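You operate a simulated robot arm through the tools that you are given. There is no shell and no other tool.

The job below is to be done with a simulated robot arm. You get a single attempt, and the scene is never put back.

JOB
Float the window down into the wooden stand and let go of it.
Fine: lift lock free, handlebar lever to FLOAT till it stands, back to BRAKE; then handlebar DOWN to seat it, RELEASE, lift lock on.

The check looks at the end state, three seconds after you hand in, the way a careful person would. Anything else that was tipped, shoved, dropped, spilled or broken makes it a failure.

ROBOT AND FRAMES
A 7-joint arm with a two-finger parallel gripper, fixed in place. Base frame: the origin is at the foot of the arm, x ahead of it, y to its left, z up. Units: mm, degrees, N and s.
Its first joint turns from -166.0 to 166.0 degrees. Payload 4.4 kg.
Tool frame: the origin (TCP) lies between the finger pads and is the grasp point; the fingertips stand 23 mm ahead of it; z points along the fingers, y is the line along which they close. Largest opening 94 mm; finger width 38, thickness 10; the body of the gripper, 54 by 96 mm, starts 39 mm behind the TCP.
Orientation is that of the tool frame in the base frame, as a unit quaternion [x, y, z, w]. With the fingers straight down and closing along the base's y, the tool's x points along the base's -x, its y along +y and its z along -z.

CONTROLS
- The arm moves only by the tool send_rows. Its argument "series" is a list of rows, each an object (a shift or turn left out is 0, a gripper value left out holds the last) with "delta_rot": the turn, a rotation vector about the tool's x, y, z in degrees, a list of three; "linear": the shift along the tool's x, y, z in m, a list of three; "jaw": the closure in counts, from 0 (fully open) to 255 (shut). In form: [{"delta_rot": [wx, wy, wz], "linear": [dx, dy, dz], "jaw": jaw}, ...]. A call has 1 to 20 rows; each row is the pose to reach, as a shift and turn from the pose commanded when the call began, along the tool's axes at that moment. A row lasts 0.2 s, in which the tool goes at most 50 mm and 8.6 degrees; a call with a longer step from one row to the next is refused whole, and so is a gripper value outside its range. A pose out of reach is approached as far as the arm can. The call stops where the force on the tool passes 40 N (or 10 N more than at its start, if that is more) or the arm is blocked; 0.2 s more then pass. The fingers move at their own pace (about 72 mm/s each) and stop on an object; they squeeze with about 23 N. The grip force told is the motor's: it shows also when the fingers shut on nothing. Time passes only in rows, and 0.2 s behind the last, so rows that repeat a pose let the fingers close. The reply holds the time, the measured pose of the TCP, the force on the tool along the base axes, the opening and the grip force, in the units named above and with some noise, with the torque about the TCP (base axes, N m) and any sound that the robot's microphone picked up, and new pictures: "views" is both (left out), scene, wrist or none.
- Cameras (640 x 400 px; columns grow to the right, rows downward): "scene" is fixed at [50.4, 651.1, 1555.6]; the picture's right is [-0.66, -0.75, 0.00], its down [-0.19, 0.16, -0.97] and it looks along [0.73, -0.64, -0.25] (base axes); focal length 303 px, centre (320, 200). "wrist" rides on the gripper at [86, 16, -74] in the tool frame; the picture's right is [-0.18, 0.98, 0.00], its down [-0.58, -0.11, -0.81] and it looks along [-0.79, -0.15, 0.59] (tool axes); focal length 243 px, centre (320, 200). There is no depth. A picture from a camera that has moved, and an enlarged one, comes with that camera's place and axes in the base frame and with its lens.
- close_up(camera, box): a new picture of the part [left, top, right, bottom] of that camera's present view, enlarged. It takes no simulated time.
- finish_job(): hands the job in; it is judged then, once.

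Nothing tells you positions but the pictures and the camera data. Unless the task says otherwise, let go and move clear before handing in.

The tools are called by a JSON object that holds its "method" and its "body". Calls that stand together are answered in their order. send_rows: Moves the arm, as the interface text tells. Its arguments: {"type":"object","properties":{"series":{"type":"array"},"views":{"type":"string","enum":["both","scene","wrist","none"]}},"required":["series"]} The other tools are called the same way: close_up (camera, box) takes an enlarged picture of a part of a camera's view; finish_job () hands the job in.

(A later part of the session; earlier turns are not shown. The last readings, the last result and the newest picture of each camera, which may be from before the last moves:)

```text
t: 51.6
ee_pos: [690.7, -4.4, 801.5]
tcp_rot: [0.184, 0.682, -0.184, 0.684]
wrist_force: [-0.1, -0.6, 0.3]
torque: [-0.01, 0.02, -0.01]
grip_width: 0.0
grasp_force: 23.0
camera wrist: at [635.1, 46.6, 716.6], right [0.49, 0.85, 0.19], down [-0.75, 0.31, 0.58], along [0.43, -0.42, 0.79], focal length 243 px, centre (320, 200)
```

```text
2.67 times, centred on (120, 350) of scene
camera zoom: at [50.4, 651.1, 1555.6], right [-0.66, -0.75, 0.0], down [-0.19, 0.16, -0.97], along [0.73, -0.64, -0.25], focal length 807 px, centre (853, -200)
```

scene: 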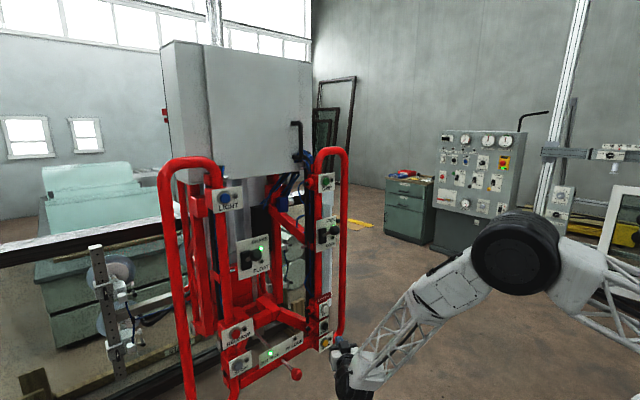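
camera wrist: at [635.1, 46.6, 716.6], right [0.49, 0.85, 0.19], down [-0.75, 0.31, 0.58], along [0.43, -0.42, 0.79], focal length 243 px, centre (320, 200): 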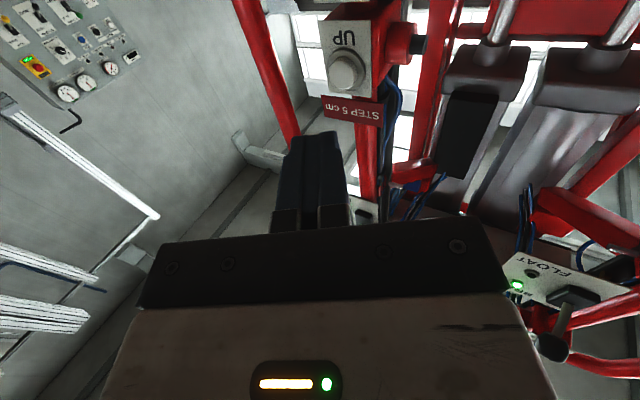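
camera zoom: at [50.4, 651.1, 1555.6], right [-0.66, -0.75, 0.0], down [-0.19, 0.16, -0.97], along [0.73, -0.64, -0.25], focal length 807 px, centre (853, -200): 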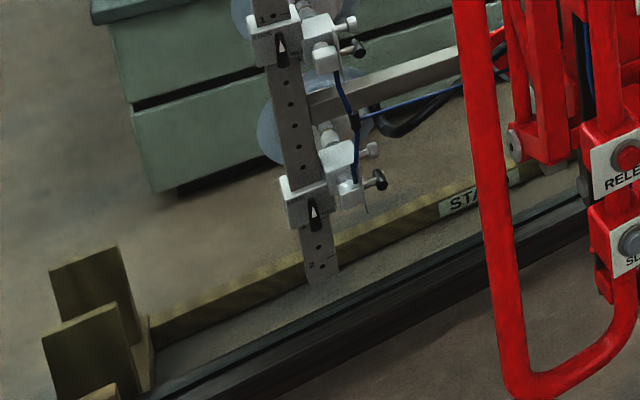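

The tool is at (691, -4, 802), and two views agree on UP at about (838, -67, 830), which puts DOWN at about (838, -67, 752). I will move to about 25 mm short of DOWN, pitched 15 degrees down so that a corner of the fingertips leads.

{"method": "send_rows", "body": {"series": [{"delta_rot": [0, 5, 0], "linear": [0.031, 0, 0.02]}, {"delta_rot": [0, 10, 0], "linear": [0.0619, -0.001, 0.05]}, {"delta_rot": [0, 15, 0], "linear": [0.0619, -0.0019, 0.085]}, {"delta_rot": [0, 15, 0], "linear": [0.0619, -0.0019, 0.1111]}], "views": "both"}}

{"method": "close_up", "body": {"camera": "scene", "box": [250, 270, 370, 380]}}

```text
t: 52.6
ee_pos: [786.8, -59.2, 741.4]
tcp_rot: [0.206, 0.766, -0.157, 0.588]
wrist_force: [-0.3, -0.2, -0.7]
torque: [0.01, 0.02, 0.02]
grip_width: 0.0
grasp_force: 23.4
camera wrist: at [714.1, 2.0, 678.3], right [0.53, 0.83, 0.18], down [-0.6, 0.22, 0.77], along [0.6, -0.52, 0.61], focal length 243 px, centre (320, 200)
```

scene: 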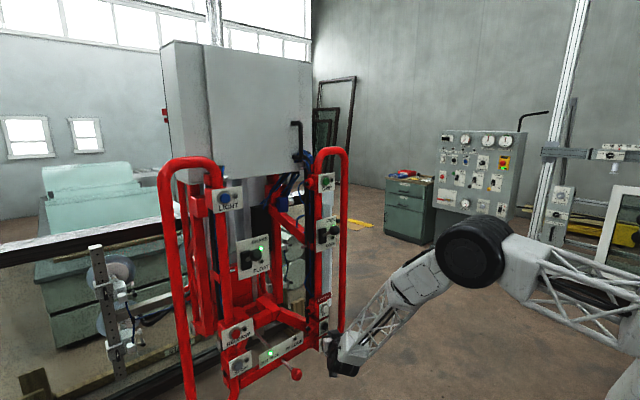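
wrist: 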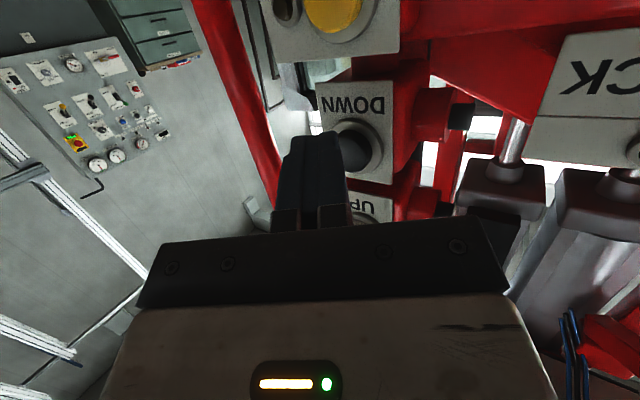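

```text
3.64 times, centred on (310, 325) of scene
camera zoom: at [50.4, 651.1, 1555.6], right [-0.66, -0.75, 0.0], down [-0.19, 0.16, -0.97], along [0.73, -0.64, -0.25], focal length 1100 px, centre (356, -254)
```

zoom: 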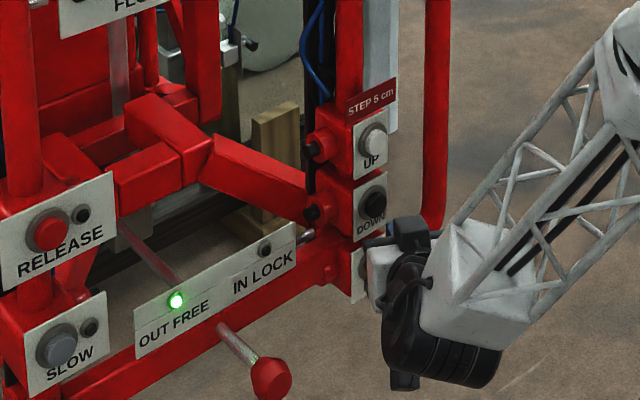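

DOWN is right ahead at about (838, -66, 752), with the leading fingertip corner about 22 mm short of it. I will press it slowly, straight in along x, and then pull back out.

{"method": "send_rows", "body": {"series": [{"linear": [0.0004, 0.0017, 0.0062]}, {"linear": [-0.001, 0.0047, 0.0112]}, {"linear": [-0.0023, 0.0077, 0.0163]}, {"linear": [-0.003, 0.0092, 0.0188]}, {"linear": [-0.0037, 0.0107, 0.0213]}, {"linear": [-0.0041, 0.0117, 0.0229]}, {"linear": [-0.0046, 0.0127, 0.0246]}, {"linear": [-0.005, 0.0137, 0.0263]}, {"linear": [-0.0005, 0.0037, 0.0096]}, {"linear": [0.0062, -0.0113, -0.0155]}, {"linear": [0.0107, -0.0213, -0.0323]}], "views": "both"}}

{"method": "close_up", "body": {"camera": "scene", "box": [0, 300, 240, 400]}}

```text
t: 55.0
ee_pos: [748.1, -61.5, 738.3]
tcp_rot: [0.205, 0.765, -0.157, 0.589]
wrist_force: [-0.6, 0.6, -0.1]
torque: [0.0, 0.02, 0.02]
grip_width: 0.0
grasp_force: 23.3
heard: click
camera wrist: at [674.5, -0.1, 675.3], right [0.53, 0.83, 0.18], down [-0.6, 0.22, 0.77], along [0.6, -0.52, 0.61], focal length 243 px, centre (320, 200)
```

scene: 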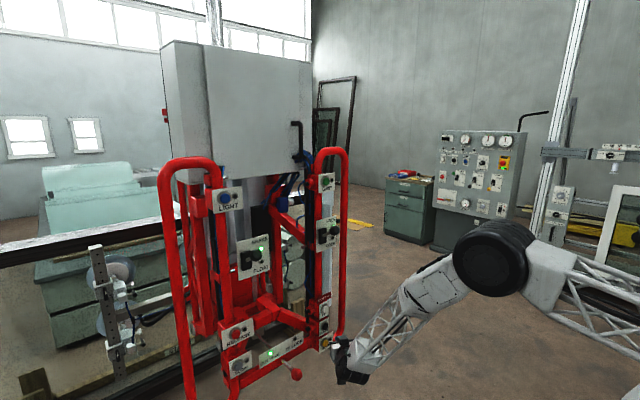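
wrist: 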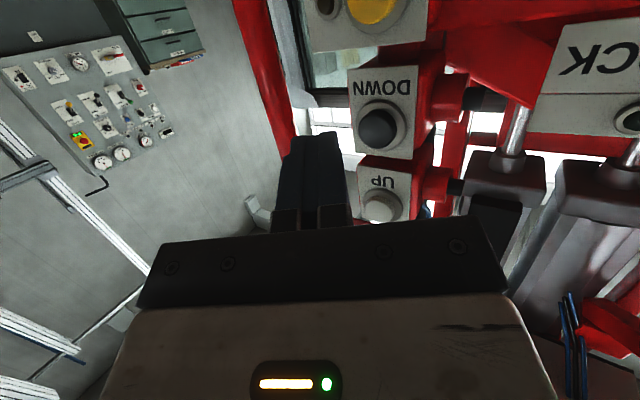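

```text
2.67 times, centred on (120, 350) of scene
camera zoom: at [50.4, 651.1, 1555.6], right [-0.66, -0.75, 0.0], down [-0.19, 0.16, -0.97], along [0.73, -0.64, -0.25], focal length 807 px, centre (853, -200)
```

zoom: 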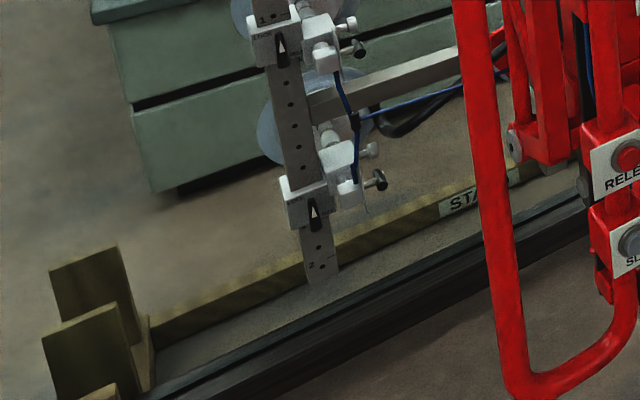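

I heard a click, but at first glance nothing has moved. I will wait a moment and compare the pictures closely.

{"method": "send_rows", "body": {"series": [{"linear": [0, 0, 0]}, {"linear": [0, 0, 0]}, {"linear": [0, 0, 0]}, {"linear": [0, 0, 0]}, {"linear": [0, 0, 0]}], "views": "both"}}

{"method": "close_up", "body": {"camera": "scene", "box": [0, 300, 240, 400]}}

{"method": "close_up", "body": {"camera": "scene", "box": [190, 280, 350, 390]}}

{"method": "close_up", "body": {"camera": "scene", "box": [210, 180, 330, 290]}}

```text
t: 56.2
ee_pos: [747.3, -60.3, 739.1]
tcp_rot: [0.206, 0.765, -0.158, 0.589]
wrist_force: [0.4, 0.0, -0.3]
torque: [0.0, 0.02, 0.01]
grip_width: 0.0
grasp_force: 23.1
camera wrist: at [674.3, -0.1, 674.9], right [0.53, 0.83, 0.18], down [-0.6, 0.22, 0.77], along [0.6, -0.52, 0.61], focal length 243 px, centre (320, 200)
```

scene: 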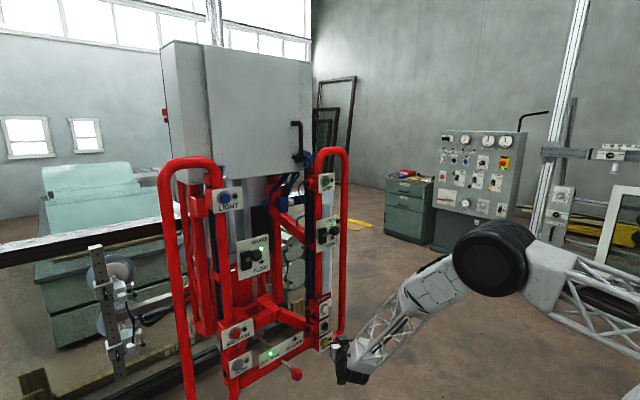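
wrist: 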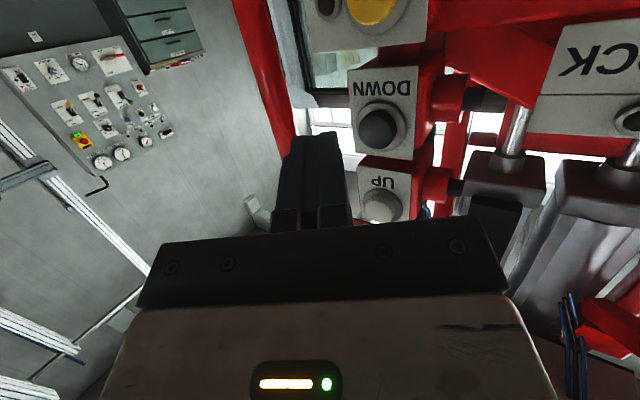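

```text
2.67 times, centred on (120, 350) of scene
camera zoom: at [50.4, 651.1, 1555.6], right [-0.66, -0.75, 0.0], down [-0.19, 0.16, -0.97], along [0.73, -0.64, -0.25], focal length 807 px, centre (853, -200)
```

zoom: 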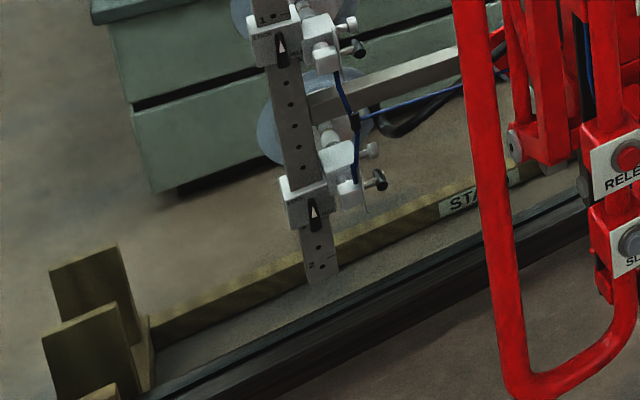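

```text
3.64 times, centred on (270, 335) of scene
camera zoom: at [50.4, 651.1, 1555.6], right [-0.66, -0.75, 0.0], down [-0.19, 0.16, -0.97], along [0.73, -0.64, -0.25], focal length 1100 px, centre (502, -291)
```

zoom: 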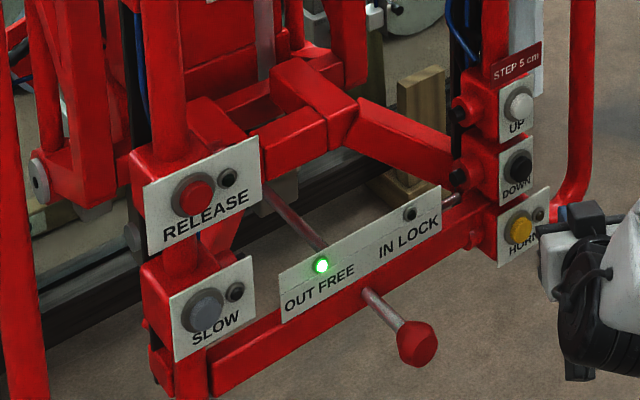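

```text
3.64 times, centred on (270, 235) of scene
camera zoom: at [50.4, 651.1, 1555.6], right [-0.66, -0.75, 0.0], down [-0.19, 0.16, -0.97], along [0.73, -0.64, -0.25], focal length 1100 px, centre (502, 73)
```

zoom: 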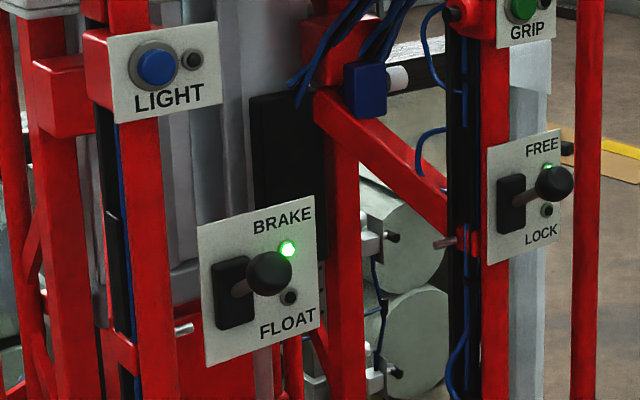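

Nothing has shifted: LIGHT, UP and the levers are at the same pixels as before the press. Either the window already rests on the stand or the press did not take, so I will back off and look at the bottom rail and the stand from in front.

{"method": "send_rows", "body": {"series": [{"delta_rot": [0, 0, 0], "linear": [0.007, 0.002, -0.044]}, {"delta_rot": [-5.3, 5.9, -3], "linear": [0.015, 0.004, -0.088]}, {"delta_rot": [-10.6, 11.8, -6.1], "linear": [0.022, 0.006, -0.132]}, {"delta_rot": [-15.8, 17.7, -9.1], "linear": [0.03, 0.008, -0.176]}, {"delta_rot": [-21.1, 23.6, -12.2], "linear": [0.0371, 0.0104, -0.2198]}, {"delta_rot": [-26.4, 29.5, -15.2], "linear": [0.0371, 0.0104, -0.2198]}], "views": "wrist"}}

{"method": "close_up", "body": {"camera": "wrist", "box": [100, 0, 340, 130]}}

{"method": "close_up", "body": {"camera": "wrist", "box": [400, 0, 640, 130]}}

```text
t: 57.6
ee_pos: [556.9, 61.1, 756.1]
tcp_rot: [-0.001, 0.924, 0.001, 0.381]
wrist_force: [0.1, 0.4, 0.2]
torque: [0.0, 0.0, -0.01]
grip_width: 0.0
grasp_force: 23.0
camera wrist: at [444.6, 77.1, 749.2], right [0.13, 0.98, 0.13], down [-0.16, -0.11, 0.98], along [0.98, -0.15, 0.14], focal length 243 px, centre (320, 200)
```

wrist: 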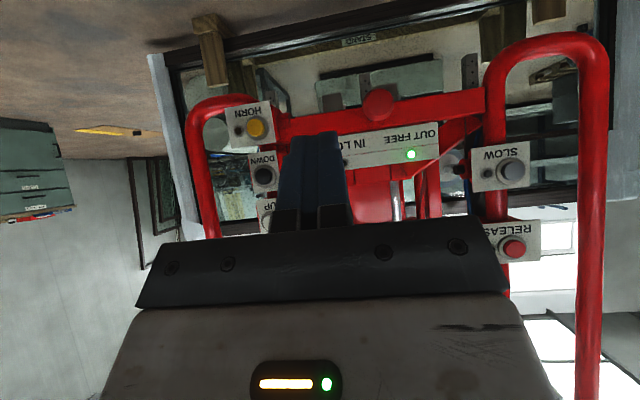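

```text
2.67 times, centred on (220, 65) of wrist
camera zoom: at [444.6, 77.1, 749.2], right [0.13, 0.98, 0.13], down [-0.16, -0.11, 0.98], along [0.98, -0.15, 0.14], focal length 647 px, centre (587, 560)
```

zoom: 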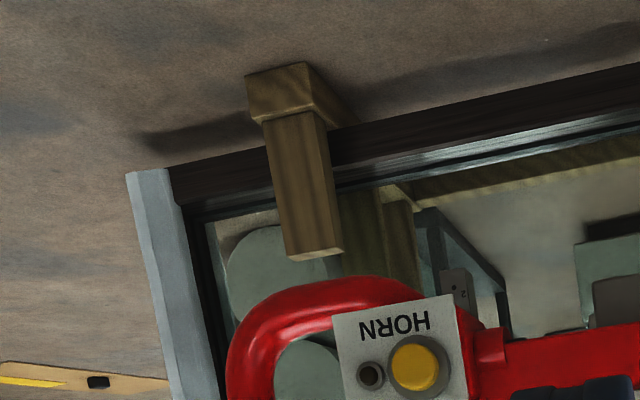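

```text
2.67 times, centred on (520, 65) of wrist
camera zoom: at [444.6, 77.1, 749.2], right [0.13, 0.98, 0.13], down [-0.16, -0.11, 0.98], along [0.98, -0.15, 0.14], focal length 647 px, centre (-213, 560)
```

zoom: 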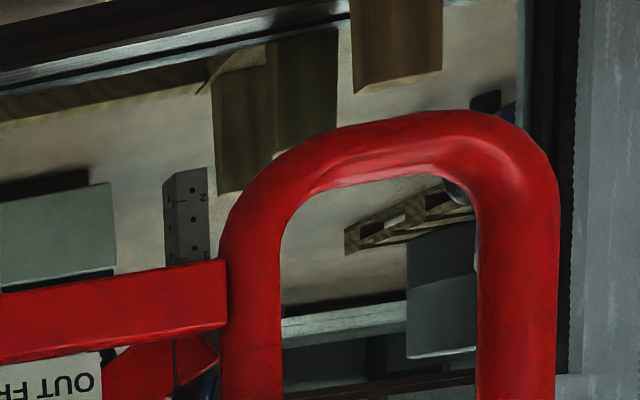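

I will enlarge the foot of the near stand post to see whether there is a gap under the rail.

{"method": "close_up", "body": {"camera": "wrist", "box": [180, 0, 270, 60]}}

{"method": "close_up", "body": {"camera": "scene", "box": [0, 340, 100, 400]}}

{"method": "close_up", "body": {"camera": "wrist", "box": [300, 0, 420, 70]}}

```text
6.67 times, centred on (225, 30) of wrist
camera zoom: at [444.6, 77.1, 749.2], right [0.13, 0.98, 0.13], down [-0.16, -0.11, 0.98], along [0.98, -0.15, 0.14], focal length 1618 px, centre (953, 1333)
```

zoom: 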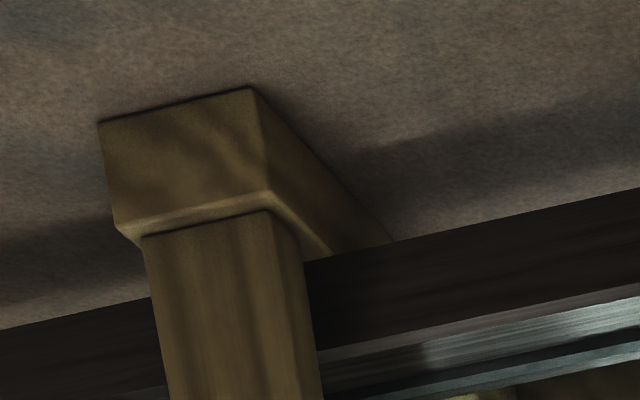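

```text
6.40 times, centred on (50, 370) of scene
camera zoom: at [50.4, 651.1, 1555.6], right [-0.66, -0.75, 0.0], down [-0.19, 0.16, -0.97], along [0.73, -0.64, -0.25], focal length 1937 px, centre (2048, -888)
```

zoom: 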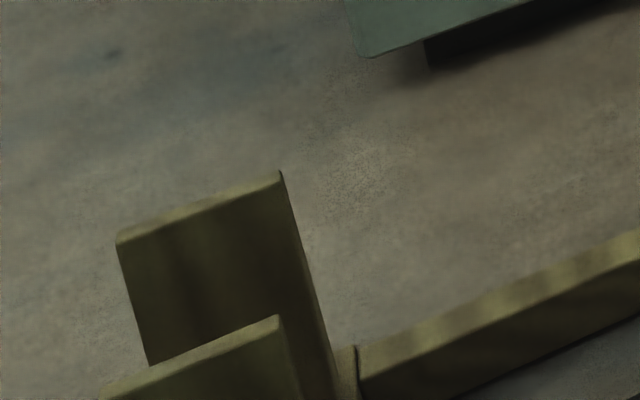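

```text
5.33 times, centred on (360, 35) of wrist
camera zoom: at [444.6, 77.1, 749.2], right [0.13, 0.98, 0.13], down [-0.16, -0.11, 0.98], along [0.98, -0.15, 0.14], focal length 1294 px, centre (107, 1080)
```

zoom: 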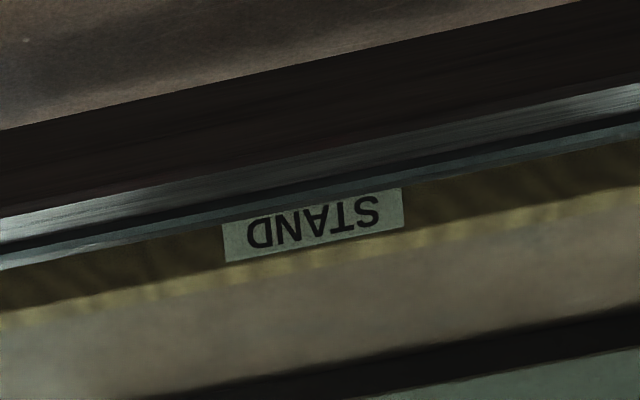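

The rail's bottom edge looks level with the stand's runner. I will zoom in much more tightly on the contact to measure any gap, and on a fixed mark on the handlebar for later comparison.

{"method": "close_up", "body": {"camera": "wrist", "box": [212, 30, 242, 50]}}

{"method": "close_up", "body": {"camera": "scene", "box": [30, 385, 60, 400]}}

{"method": "close_up", "body": {"camera": "wrist", "box": [500, 0, 560, 30]}}

{"method": "close_up", "body": {"camera": "scene", "box": [240, 240, 260, 252]}}

```text
16.00 times, centred on (227, 40) of wrist
camera zoom: at [444.6, 77.1, 749.2], right [0.13, 0.98, 0.13], down [-0.16, -0.11, 0.98], along [0.98, -0.15, 0.14], focal length 3882 px, centre (1808, 2760)
```

zoom: 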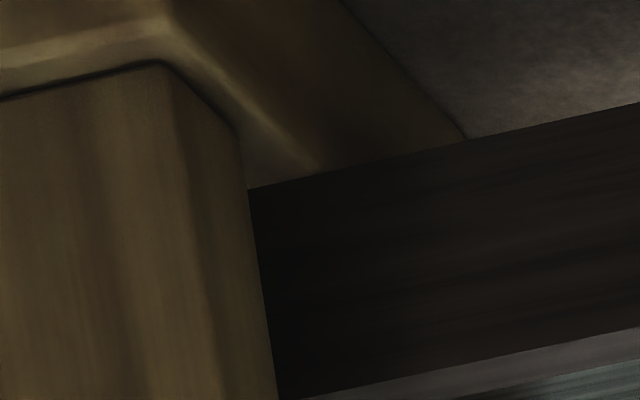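

```text
16.00 times, centred on (45, 392) of scene
camera zoom: at [50.4, 651.1, 1555.6], right [-0.66, -0.75, 0.0], down [-0.19, 0.16, -0.97], along [0.73, -0.64, -0.25], focal length 4842 px, centre (4720, -2880)
```

zoom: 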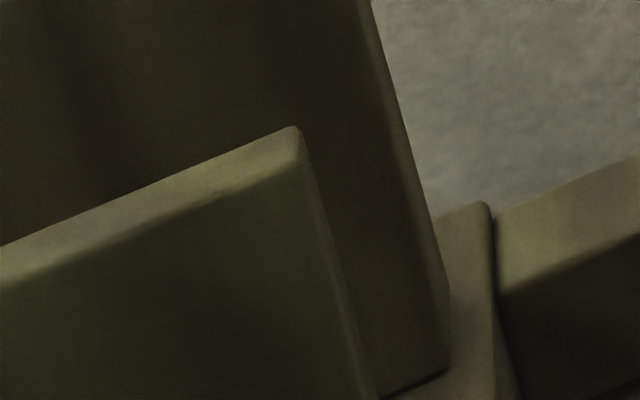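

```text
10.67 times, centred on (530, 15) of wrist
camera zoom: at [444.6, 77.1, 749.2], right [0.13, 0.98, 0.13], down [-0.16, -0.11, 0.98], along [0.98, -0.15, 0.14], focal length 2588 px, centre (-1920, 2173)
```

zoom: 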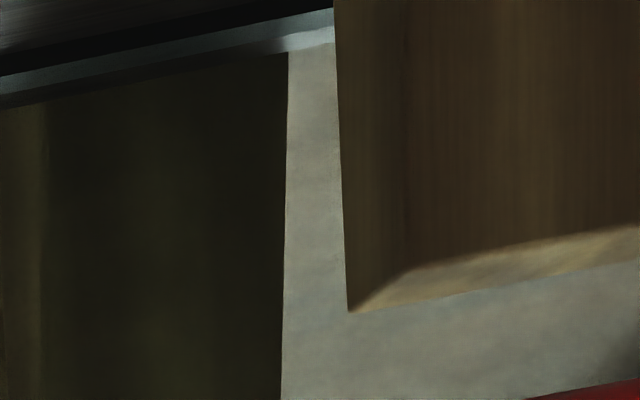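

```text
16.00 times, centred on (250, 246) of scene
camera zoom: at [50.4, 651.1, 1555.6], right [-0.66, -0.75, 0.0], down [-0.19, 0.16, -0.97], along [0.73, -0.64, -0.25], focal length 4842 px, centre (1440, -536)
```

zoom: 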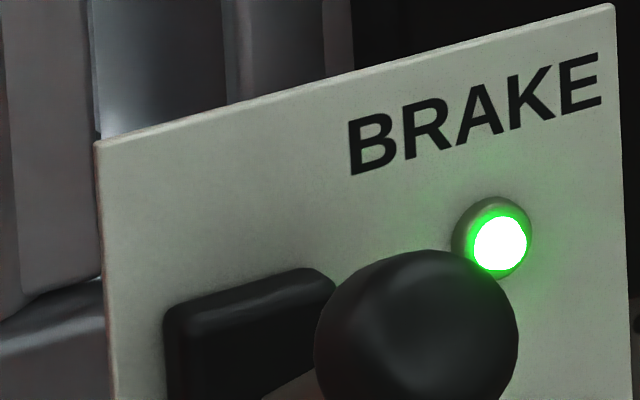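

The zoom is sharp, but from this steep angle I cannot tell resting on the runner from a gap of up to about 14 mm. I will lower the camera close to the floor, well clear of everything, and look at the gap almost level.

{"method": "send_rows", "body": {"series": [{"linear": [0.031, 0, 0.031]}, {"linear": [0.062, 0, 0.062]}, {"linear": [0.093, 0, 0.093]}, {"linear": [0.124, 0, 0.124]}, {"linear": [0.155, 0, 0.155]}, {"linear": [0.186, 0, 0.186]}, {"linear": [0.217, 0, 0.217]}, {"linear": [0.248, 0, 0.248]}, {"linear": [0.279, 0, 0.279]}, {"linear": [0.31, 0, 0.31]}, {"linear": [0.341, 0, 0.341]}, {"linear": [0.372, 0, 0.372]}, {"linear": [0.4, 0, 0.4]}], "views": "both"}}

```text
t: 60.4
ee_pos: [582.3, 69.7, 194.0]
tcp_rot: [-0.018, 0.926, -0.048, 0.375]
wrist_force: [0.5, 0.0, 0.2]
torque: [0.01, 0.02, -0.04]
grip_width: 0.0
grasp_force: 23.3
out of reach, approached as far as the arm can: row 3, 4, 5, 6, 7, 8, 9, 10, 11, 12, 13
camera wrist: at [468.1, 84.1, 186.9], right [0.13, 0.99, 0.03], down [-0.14, -0.01, 0.99], along [0.98, -0.14, 0.14], focal length 243 px, centre (320, 200)
```

scene: 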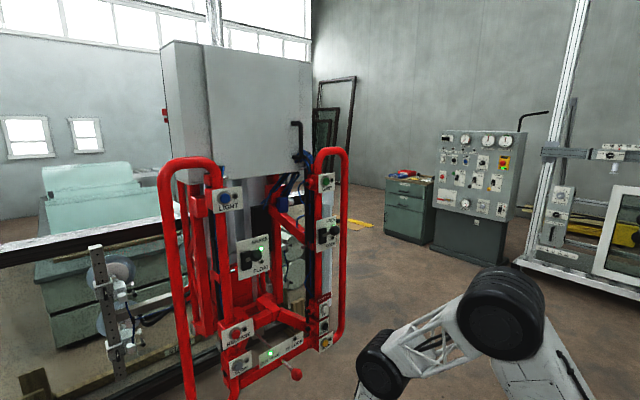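
wrist: 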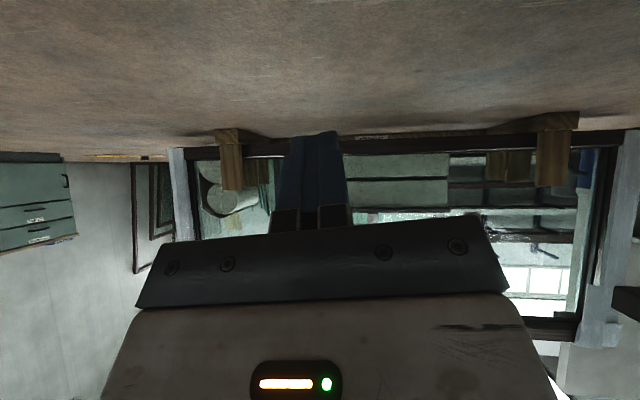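

This view is almost level with the stand. I will enlarge the foot of both posts and the long rail.

{"method": "close_up", "body": {"camera": "wrist", "box": [205, 120, 265, 160]}}

{"method": "close_up", "body": {"camera": "wrist", "box": [480, 100, 600, 180]}}

{"method": "close_up", "body": {"camera": "wrist", "box": [500, 110, 560, 150]}}

{"method": "close_up", "body": {"camera": "wrist", "box": [340, 110, 400, 150]}}

```text
10.00 times, centred on (235, 140) of wrist
camera zoom: at [468.1, 84.1, 186.9], right [0.13, 0.99, 0.03], down [-0.14, -0.01, 0.99], along [0.98, -0.14, 0.14], focal length 2426 px, centre (1170, 800)
```

zoom: 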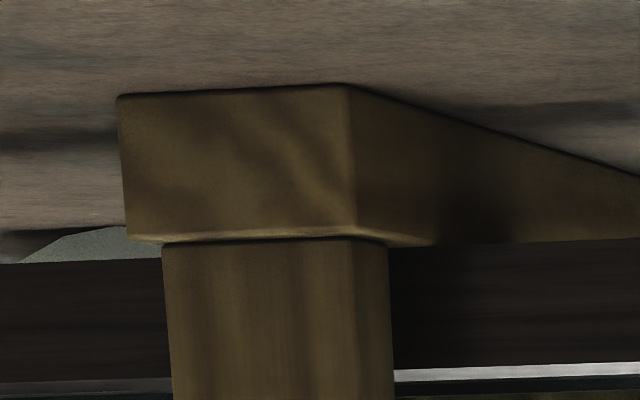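

```text
5.00 times, centred on (540, 140) of wrist
camera zoom: at [468.1, 84.1, 186.9], right [0.13, 0.99, 0.03], down [-0.14, -0.01, 0.99], along [0.98, -0.14, 0.14], focal length 1213 px, centre (-780, 500)
```

zoom: 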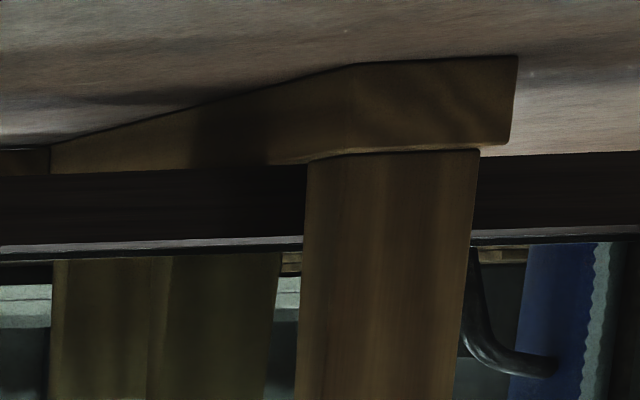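

```text
10.00 times, centred on (530, 130) of wrist
camera zoom: at [468.1, 84.1, 186.9], right [0.13, 0.99, 0.03], down [-0.14, -0.01, 0.99], along [0.98, -0.14, 0.14], focal length 2426 px, centre (-1780, 900)
```

zoom: 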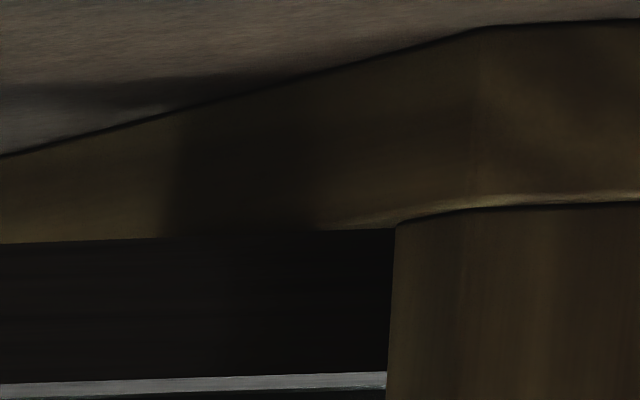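

```text
10.00 times, centred on (370, 130) of wrist
camera zoom: at [468.1, 84.1, 186.9], right [0.13, 0.99, 0.03], down [-0.14, -0.01, 0.99], along [0.98, -0.14, 0.14], focal length 2426 px, centre (-180, 900)
```

zoom: 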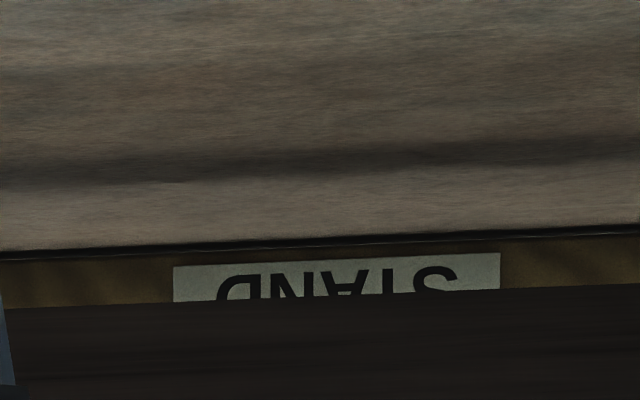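

From the level view and the steep one together, I make the gap zero to within about 2 mm, so the window was already standing and the DOWN press (click heard) had no further to go. Next is RELEASE, at about (840, 307, 912), so I will rise and move across to in front of it.

{"method": "send_rows", "body": {"series": [{"linear": [-0.0333, 0.0099, -0.0293]}, {"linear": [-0.0666, 0.0199, -0.0585]}, {"linear": [-0.0999, 0.0298, -0.0878]}, {"linear": [-0.1333, 0.0398, -0.117]}, {"linear": [-0.1666, 0.0497, -0.1463]}, {"delta_rot": [-0.4, -4.4, 0.7], "linear": [-0.1999, 0.0596, -0.1755]}, {"delta_rot": [-0.9, -8.8, 1.4], "linear": [-0.2332, 0.0696, -0.2048]}, {"delta_rot": [-1.3, -13.2, 2.1], "linear": [-0.2665, 0.0795, -0.234]}, {"delta_rot": [-1.8, -17.7, 2.9], "linear": [-0.2998, 0.0894, -0.2633]}, {"delta_rot": [-2.2, -22.1, 3.6], "linear": [-0.3331, 0.0994, -0.2925]}, {"delta_rot": [-2.7, -26.5, 4.3], "linear": [-0.3664, 0.1093, -0.3218]}, {"delta_rot": [-3.1, -30.9, 5], "linear": [-0.3998, 0.1193, -0.351]}, {"delta_rot": [-3.1, -30.9, 5], "linear": [-0.4331, 0.1292, -0.3803]}, {"delta_rot": [-3.1, -30.9, 5], "linear": [-0.4664, 0.1391, -0.4095]}, {"delta_rot": [-3.1, -30.9, 5], "linear": [-0.4997, 0.1491, -0.4388]}, {"delta_rot": [-3.1, -30.9, 5], "linear": [-0.533, 0.159, -0.468]}], "views": "both"}}

```text
t: 63.8
ee_pos: [635.6, 295.5, 882.2]
tcp_rot: [-0.001, 0.794, -0.001, 0.608]
wrist_force: [-0.4, 0.7, -0.2]
torque: [0.02, -0.01, 0.0]
grip_width: 0.0
grasp_force: 23.1
camera wrist: at [541.4, 311.6, 818.7], right [0.05, 0.98, 0.18], down [-0.63, -0.11, 0.77], along [0.78, -0.15, 0.61], focal length 243 px, centre (320, 200)
```

scene: 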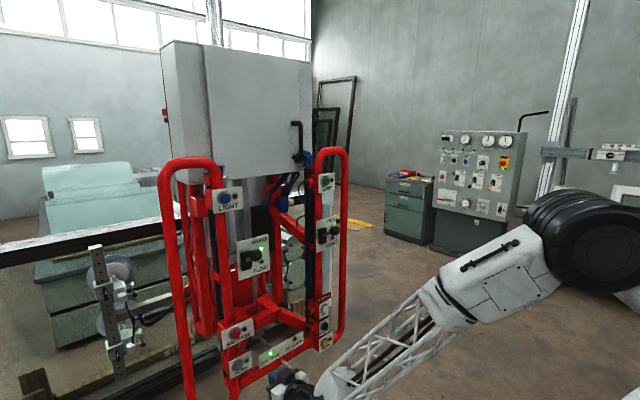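
wrist: 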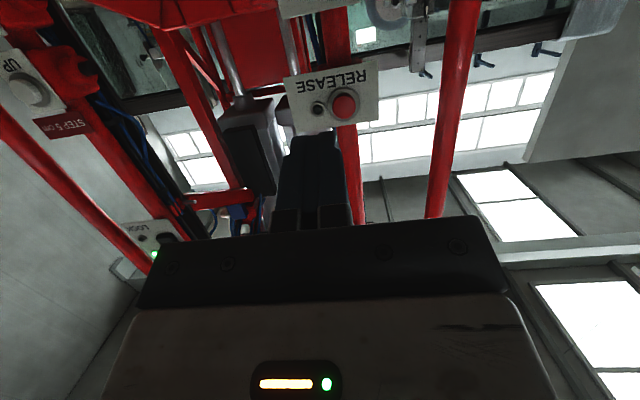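

RELEASE is confirmed at about (840, 309, 913). I will move to about 25 mm short of it.

{"method": "send_rows", "body": {"series": [{"linear": [-0.0145, 0.0033, 0.0356]}, {"linear": [-0.029, 0.0065, 0.0711]}, {"linear": [-0.0434, 0.0098, 0.1067]}, {"linear": [-0.0579, 0.013, 0.1422]}], "views": "both"}}

{"method": "close_up", "body": {"camera": "scene", "box": [200, 290, 300, 370]}}

```text
t: 64.8
ee_pos: [788.6, 308.2, 899.5]
tcp_rot: [-0.002, 0.794, 0.001, 0.608]
wrist_force: [0.2, 0.3, -0.7]
torque: [0.02, 0.06, 0.0]
grip_width: 0.0
grasp_force: 23.5
camera wrist: at [693.7, 324.3, 836.1], right [0.05, 0.98, 0.18], down [-0.63, -0.11, 0.77], along [0.78, -0.15, 0.61], focal length 243 px, centre (320, 200)
```

scene: 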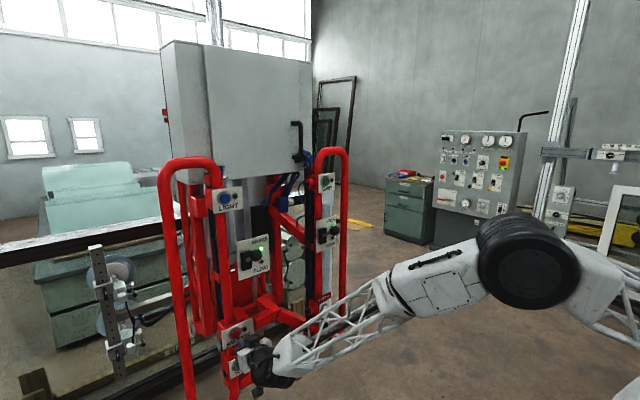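
wrist: 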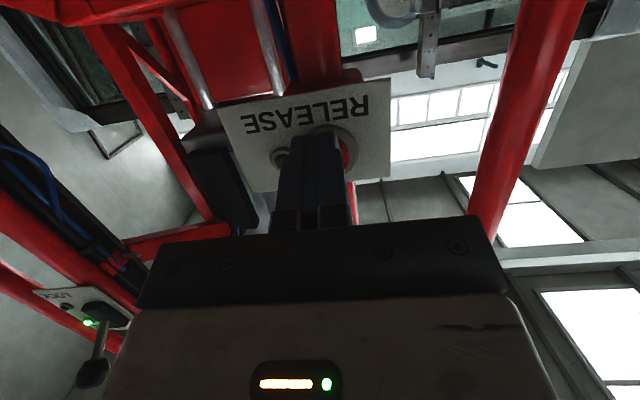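

```text
5.00 times, centred on (250, 330) of scene
camera zoom: at [50.4, 651.1, 1555.6], right [-0.66, -0.75, 0.0], down [-0.19, 0.16, -0.97], along [0.73, -0.64, -0.25], focal length 1513 px, centre (670, -450)
```

zoom: 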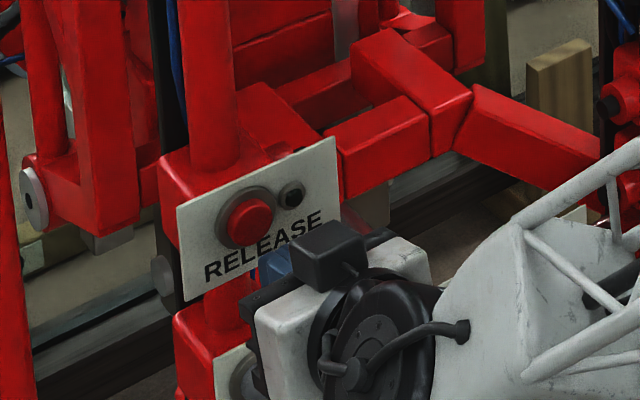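

The fingertips are lined up with RELEASE, about 4 mm high. I will correct that, press it slowly, hold briefly and pull back.

{"method": "send_rows", "body": {"series": [{"linear": [0.0018, 0.0015, 0.0087]}, {"linear": [-0.0003, 0.0015, 0.0164]}, {"linear": [-0.0013, 0.0015, 0.0203]}, {"linear": [-0.0021, 0.0015, 0.0232]}, {"linear": [-0.0029, 0.0015, 0.0261]}, {"linear": [-0.0034, 0.0015, 0.028]}, {"linear": [-0.0039, 0.0015, 0.03]}, {"linear": [-0.0042, 0.0015, 0.0309]}, {"linear": [-0.0042, 0.0015, 0.0309]}, {"linear": [0.0013, 0.0015, 0.0107]}, {"linear": [0.0091, 0.0015, -0.0183]}, {"linear": [0.0169, 0.0015, -0.0473]}], "views": "both"}}

{"method": "close_up", "body": {"camera": "scene", "box": [200, 290, 300, 370]}}

{"method": "close_up", "body": {"camera": "scene", "box": [50, 210, 210, 380]}}

```text
t: 66.3
ee_pos: [816.4, 311.3, 893.4]
tcp_rot: [0.0, 0.794, -0.001, 0.609]
wrist_force: [-36.0, -10.8, 11.2]
torque: [0.1, -0.73, -0.33]
grip_width: 0.2
grasp_force: 23.1
heard: click
stopped in row 7: the force on the tool passed its limit at 42 N (the readings are from after the stop); the commanded pose is now the measured one
camera wrist: at [722.3, 326.8, 831.1], right [0.05, 0.98, 0.18], down [-0.63, -0.11, 0.77], along [0.78, -0.15, 0.61], focal length 243 px, centre (320, 200)
```

scene: 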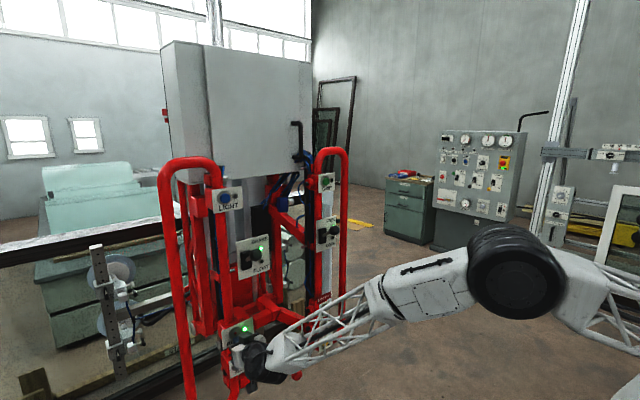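
wrist: 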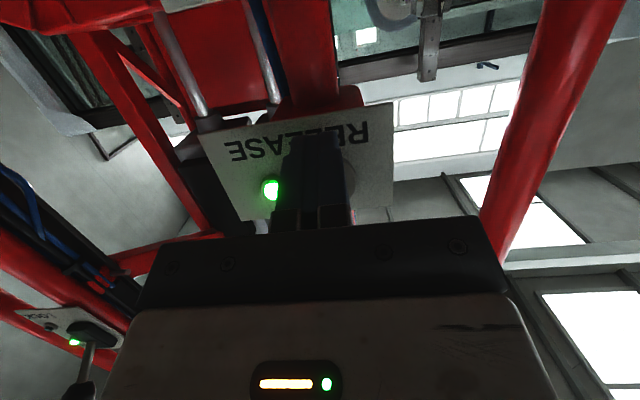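

```text
5.00 times, centred on (250, 330) of scene
camera zoom: at [50.4, 651.1, 1555.6], right [-0.66, -0.75, 0.0], down [-0.19, 0.16, -0.97], along [0.73, -0.64, -0.25], focal length 1513 px, centre (670, -450)
```

zoom: 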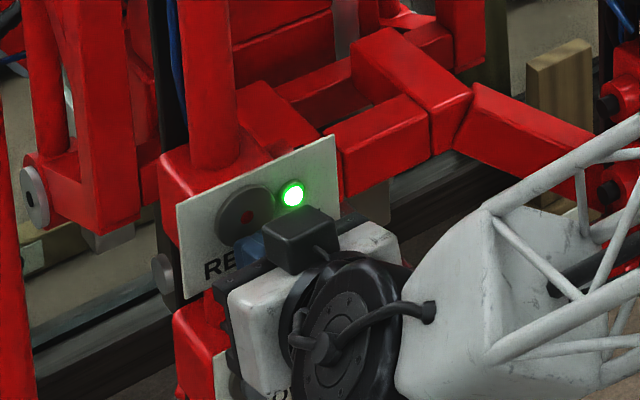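

```text
2.35 times, centred on (130, 295) of scene
camera zoom: at [50.4, 651.1, 1555.6], right [-0.66, -0.75, 0.0], down [-0.19, 0.16, -0.97], along [0.73, -0.64, -0.25], focal length 712 px, centre (767, -24)
```

zoom: 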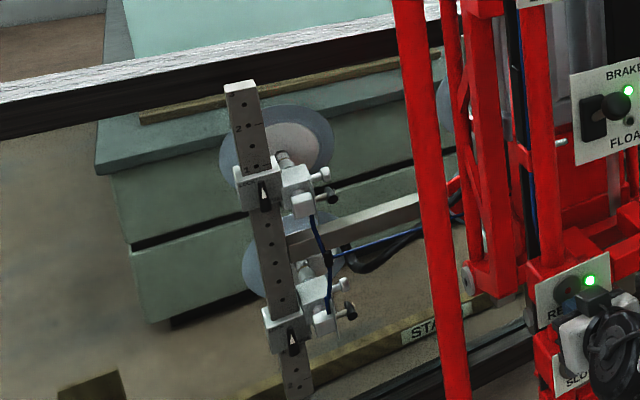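

RELEASE clicked and its lamp lit green; the press bottomed out at the force limit. I will pull straight back now and see whether the lamp stays on.

{"method": "send_rows", "body": {"series": [{"linear": [0.0026, 0, -0.0097]}, {"linear": [0.0104, 0, -0.0386]}, {"linear": [0.0208, 0, -0.0772]}, {"linear": [0.0313, 0, -0.1159]}], "views": "both"}}

{"method": "close_up", "body": {"camera": "scene", "box": [200, 290, 300, 370]}}

{"method": "close_up", "body": {"camera": "scene", "box": [50, 210, 210, 380]}}

{"method": "close_up", "body": {"camera": "scene", "box": [240, 240, 260, 252]}}

```text
t: 67.3
ee_pos: [694.4, 309.1, 894.4]
tcp_rot: [0.0, 0.794, -0.001, 0.608]
wrist_force: [0.2, 0.3, 0.0]
torque: [-0.01, -0.02, 0.02]
grip_width: 0.0
grasp_force: 23.1
camera wrist: at [601.1, 323.8, 831.8], right [0.05, 0.98, 0.18], down [-0.63, -0.11, 0.77], along [0.78, -0.15, 0.61], focal length 243 px, centre (320, 200)
```

scene: 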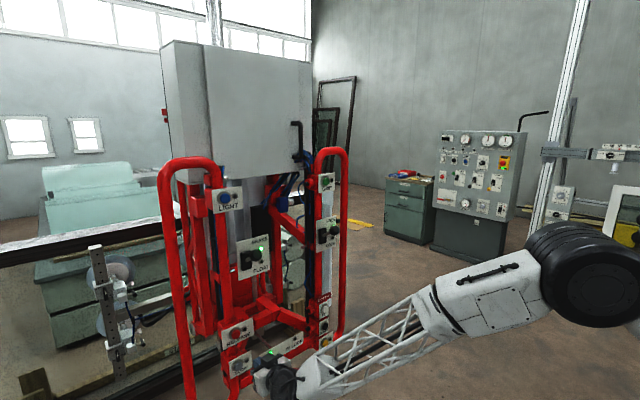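
wrist: 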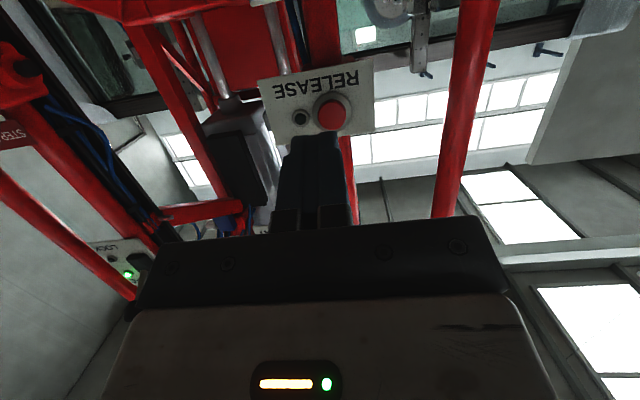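

```text
5.00 times, centred on (250, 330) of scene
camera zoom: at [50.4, 651.1, 1555.6], right [-0.66, -0.75, 0.0], down [-0.19, 0.16, -0.97], along [0.73, -0.64, -0.25], focal length 1513 px, centre (670, -450)
```

zoom: 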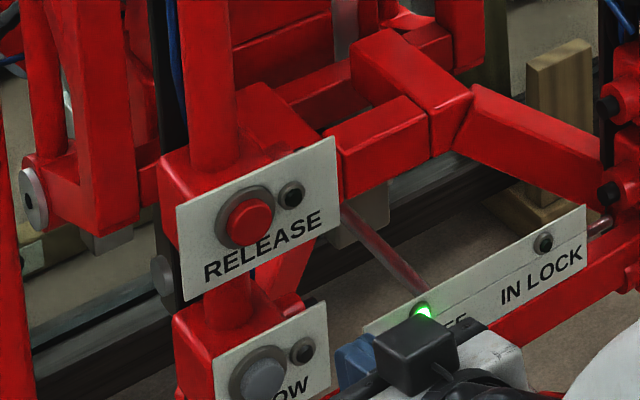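

```text
2.35 times, centred on (130, 295) of scene
camera zoom: at [50.4, 651.1, 1555.6], right [-0.66, -0.75, 0.0], down [-0.19, 0.16, -0.97], along [0.73, -0.64, -0.25], focal length 712 px, centre (767, -24)
```

zoom: 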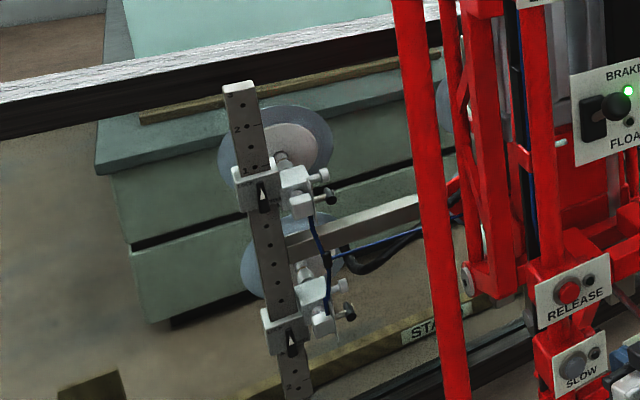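

```text
16.00 times, centred on (250, 246) of scene
camera zoom: at [50.4, 651.1, 1555.6], right [-0.66, -0.75, 0.0], down [-0.19, 0.16, -0.97], along [0.73, -0.64, -0.25], focal length 4842 px, centre (1440, -536)
```

zoom: 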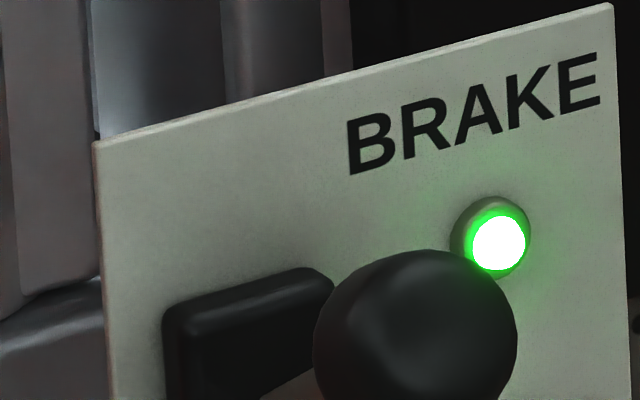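

The RELEASE lamp went out when I let go, so it seems to show the button being held. I will look closely at the suction cups and the stand for signs that the window is really let go.

{"method": "close_up", "body": {"camera": "scene", "box": [80, 240, 160, 300]}}

{"method": "close_up", "body": {"camera": "scene", "box": [90, 290, 170, 350]}}

{"method": "close_up", "body": {"camera": "scene", "box": [0, 300, 240, 400]}}

{"method": "close_up", "body": {"camera": "scene", "box": [150, 40, 330, 180]}}

{"method": "close_up", "body": {"camera": "scene", "box": [265, 170, 345, 250]}}

```text
6.67 times, centred on (120, 270) of scene
camera zoom: at [50.4, 651.1, 1555.6], right [-0.66, -0.75, 0.0], down [-0.19, 0.16, -0.97], along [0.73, -0.64, -0.25], focal length 2017 px, centre (1653, -267)
```

zoom: 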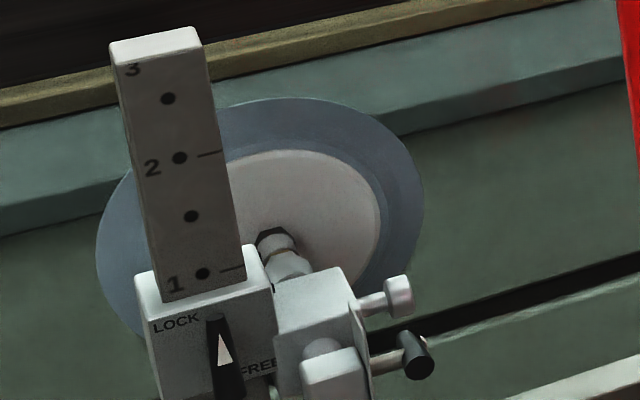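

```text
6.67 times, centred on (130, 320) of scene
camera zoom: at [50.4, 651.1, 1555.6], right [-0.66, -0.75, 0.0], down [-0.19, 0.16, -0.97], along [0.73, -0.64, -0.25], focal length 2017 px, centre (1587, -600)
```

zoom: 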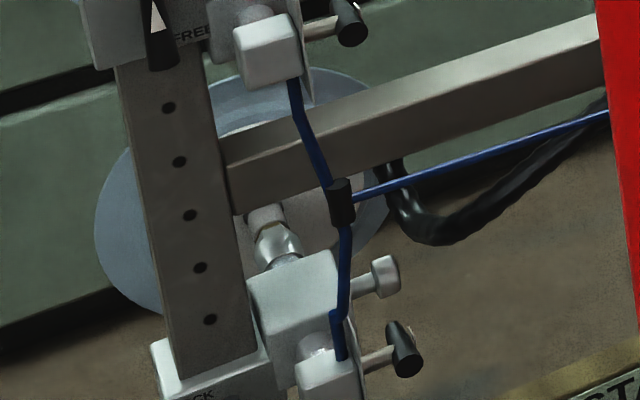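

```text
2.67 times, centred on (120, 350) of scene
camera zoom: at [50.4, 651.1, 1555.6], right [-0.66, -0.75, 0.0], down [-0.19, 0.16, -0.97], along [0.73, -0.64, -0.25], focal length 807 px, centre (853, -200)
```

zoom: 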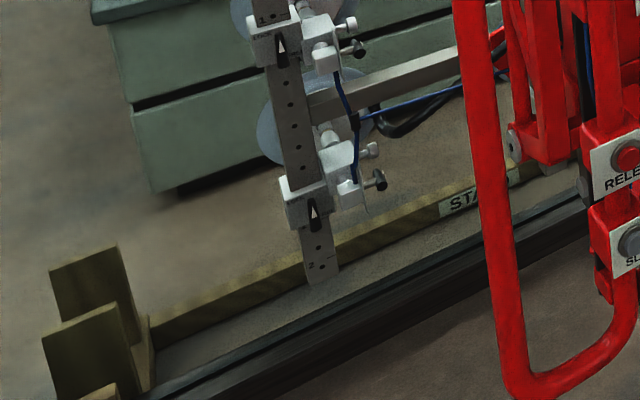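

```text
2.86 times, centred on (240, 110) of scene
camera zoom: at [50.4, 651.1, 1555.6], right [-0.66, -0.75, 0.0], down [-0.19, 0.16, -0.97], along [0.73, -0.64, -0.25], focal length 865 px, centre (549, 457)
```

zoom: 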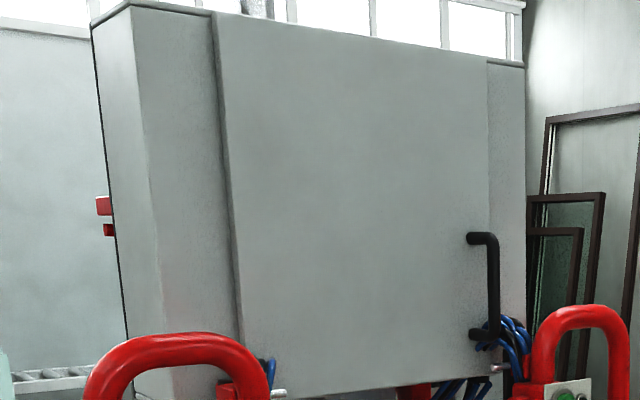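

```text
5.00 times, centred on (305, 210) of scene
camera zoom: at [50.4, 651.1, 1555.6], right [-0.66, -0.75, 0.0], down [-0.19, 0.16, -0.97], along [0.73, -0.64, -0.25], focal length 1513 px, centre (395, 150)
```

zoom: 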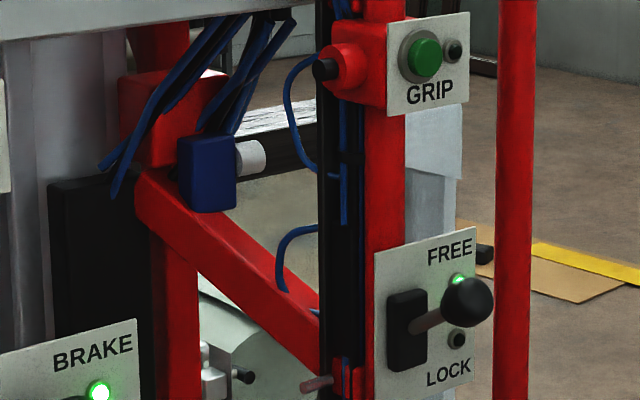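

There is no visible gauge to confirm the release, but the window and lifter have not moved and the window stands between the posts. In case the release needs a longer hold, I will press RELEASE once more, slightly less deep, and hold it for about 2 s.

{"method": "send_rows", "body": {"series": [{"linear": [-0.0104, 0.001, 0.0386]}, {"linear": [-0.0208, 0.002, 0.0772]}, {"linear": [-0.026, 0.002, 0.0966]}, {"linear": [-0.0281, 0.002, 0.1043]}, {"linear": [-0.0294, 0.002, 0.1091]}, {"linear": [-0.0302, 0.002, 0.112]}, {"linear": [-0.0307, 0.002, 0.1139]}, {"linear": [-0.0312, 0.002, 0.1156]}, {"linear": [-0.0312, 0.002, 0.1156]}, {"linear": [-0.0312, 0.002, 0.1156]}, {"linear": [-0.0312, 0.002, 0.1156]}, {"linear": [-0.0312, 0.002, 0.1156]}, {"linear": [-0.0312, 0.002, 0.1156]}, {"linear": [-0.0312, 0.002, 0.1156]}, {"linear": [-0.0312, 0.002, 0.1156]}, {"linear": [-0.0312, 0.002, 0.1156]}, {"linear": [-0.0312, 0.002, 0.1156]}, {"linear": [-0.0312, 0.002, 0.1156]}], "views": "both"}}

{"method": "close_up", "body": {"camera": "scene", "box": [200, 290, 300, 370]}}

```text
t: 71.1
ee_pos: [816.4, 314.3, 893.9]
tcp_rot: [0.0, 0.794, -0.001, 0.608]
wrist_force: [-31.3, -3.2, -12.2]
torque: [0.04, -0.04, -0.11]
grip_width: 0.0
grasp_force: 22.7
heard: click
camera wrist: at [721.4, 328.6, 830.8], right [0.05, 0.98, 0.18], down [-0.63, -0.11, 0.77], along [0.78, -0.15, 0.61], focal length 243 px, centre (320, 200)
```

scene: 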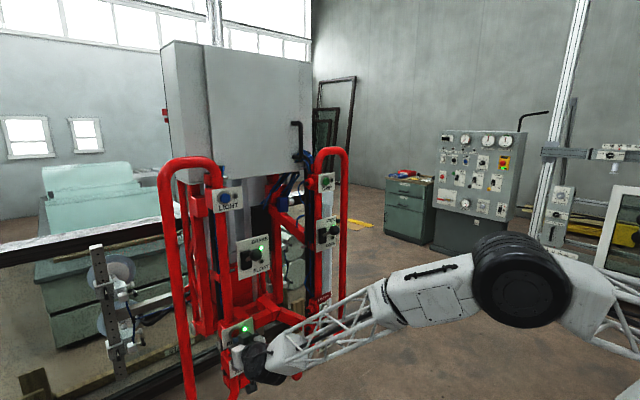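
wrist: 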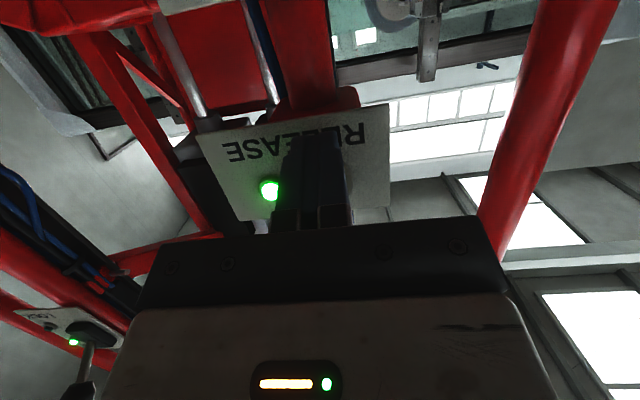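

```text
5.00 times, centred on (250, 330) of scene
camera zoom: at [50.4, 651.1, 1555.6], right [-0.66, -0.75, 0.0], down [-0.19, 0.16, -0.97], along [0.73, -0.64, -0.25], focal length 1513 px, centre (670, -450)
```

zoom: 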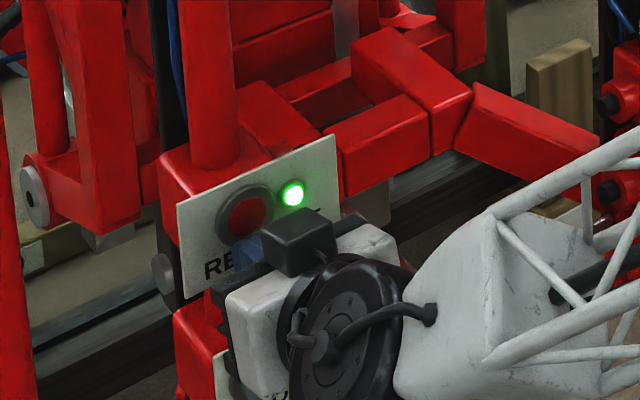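

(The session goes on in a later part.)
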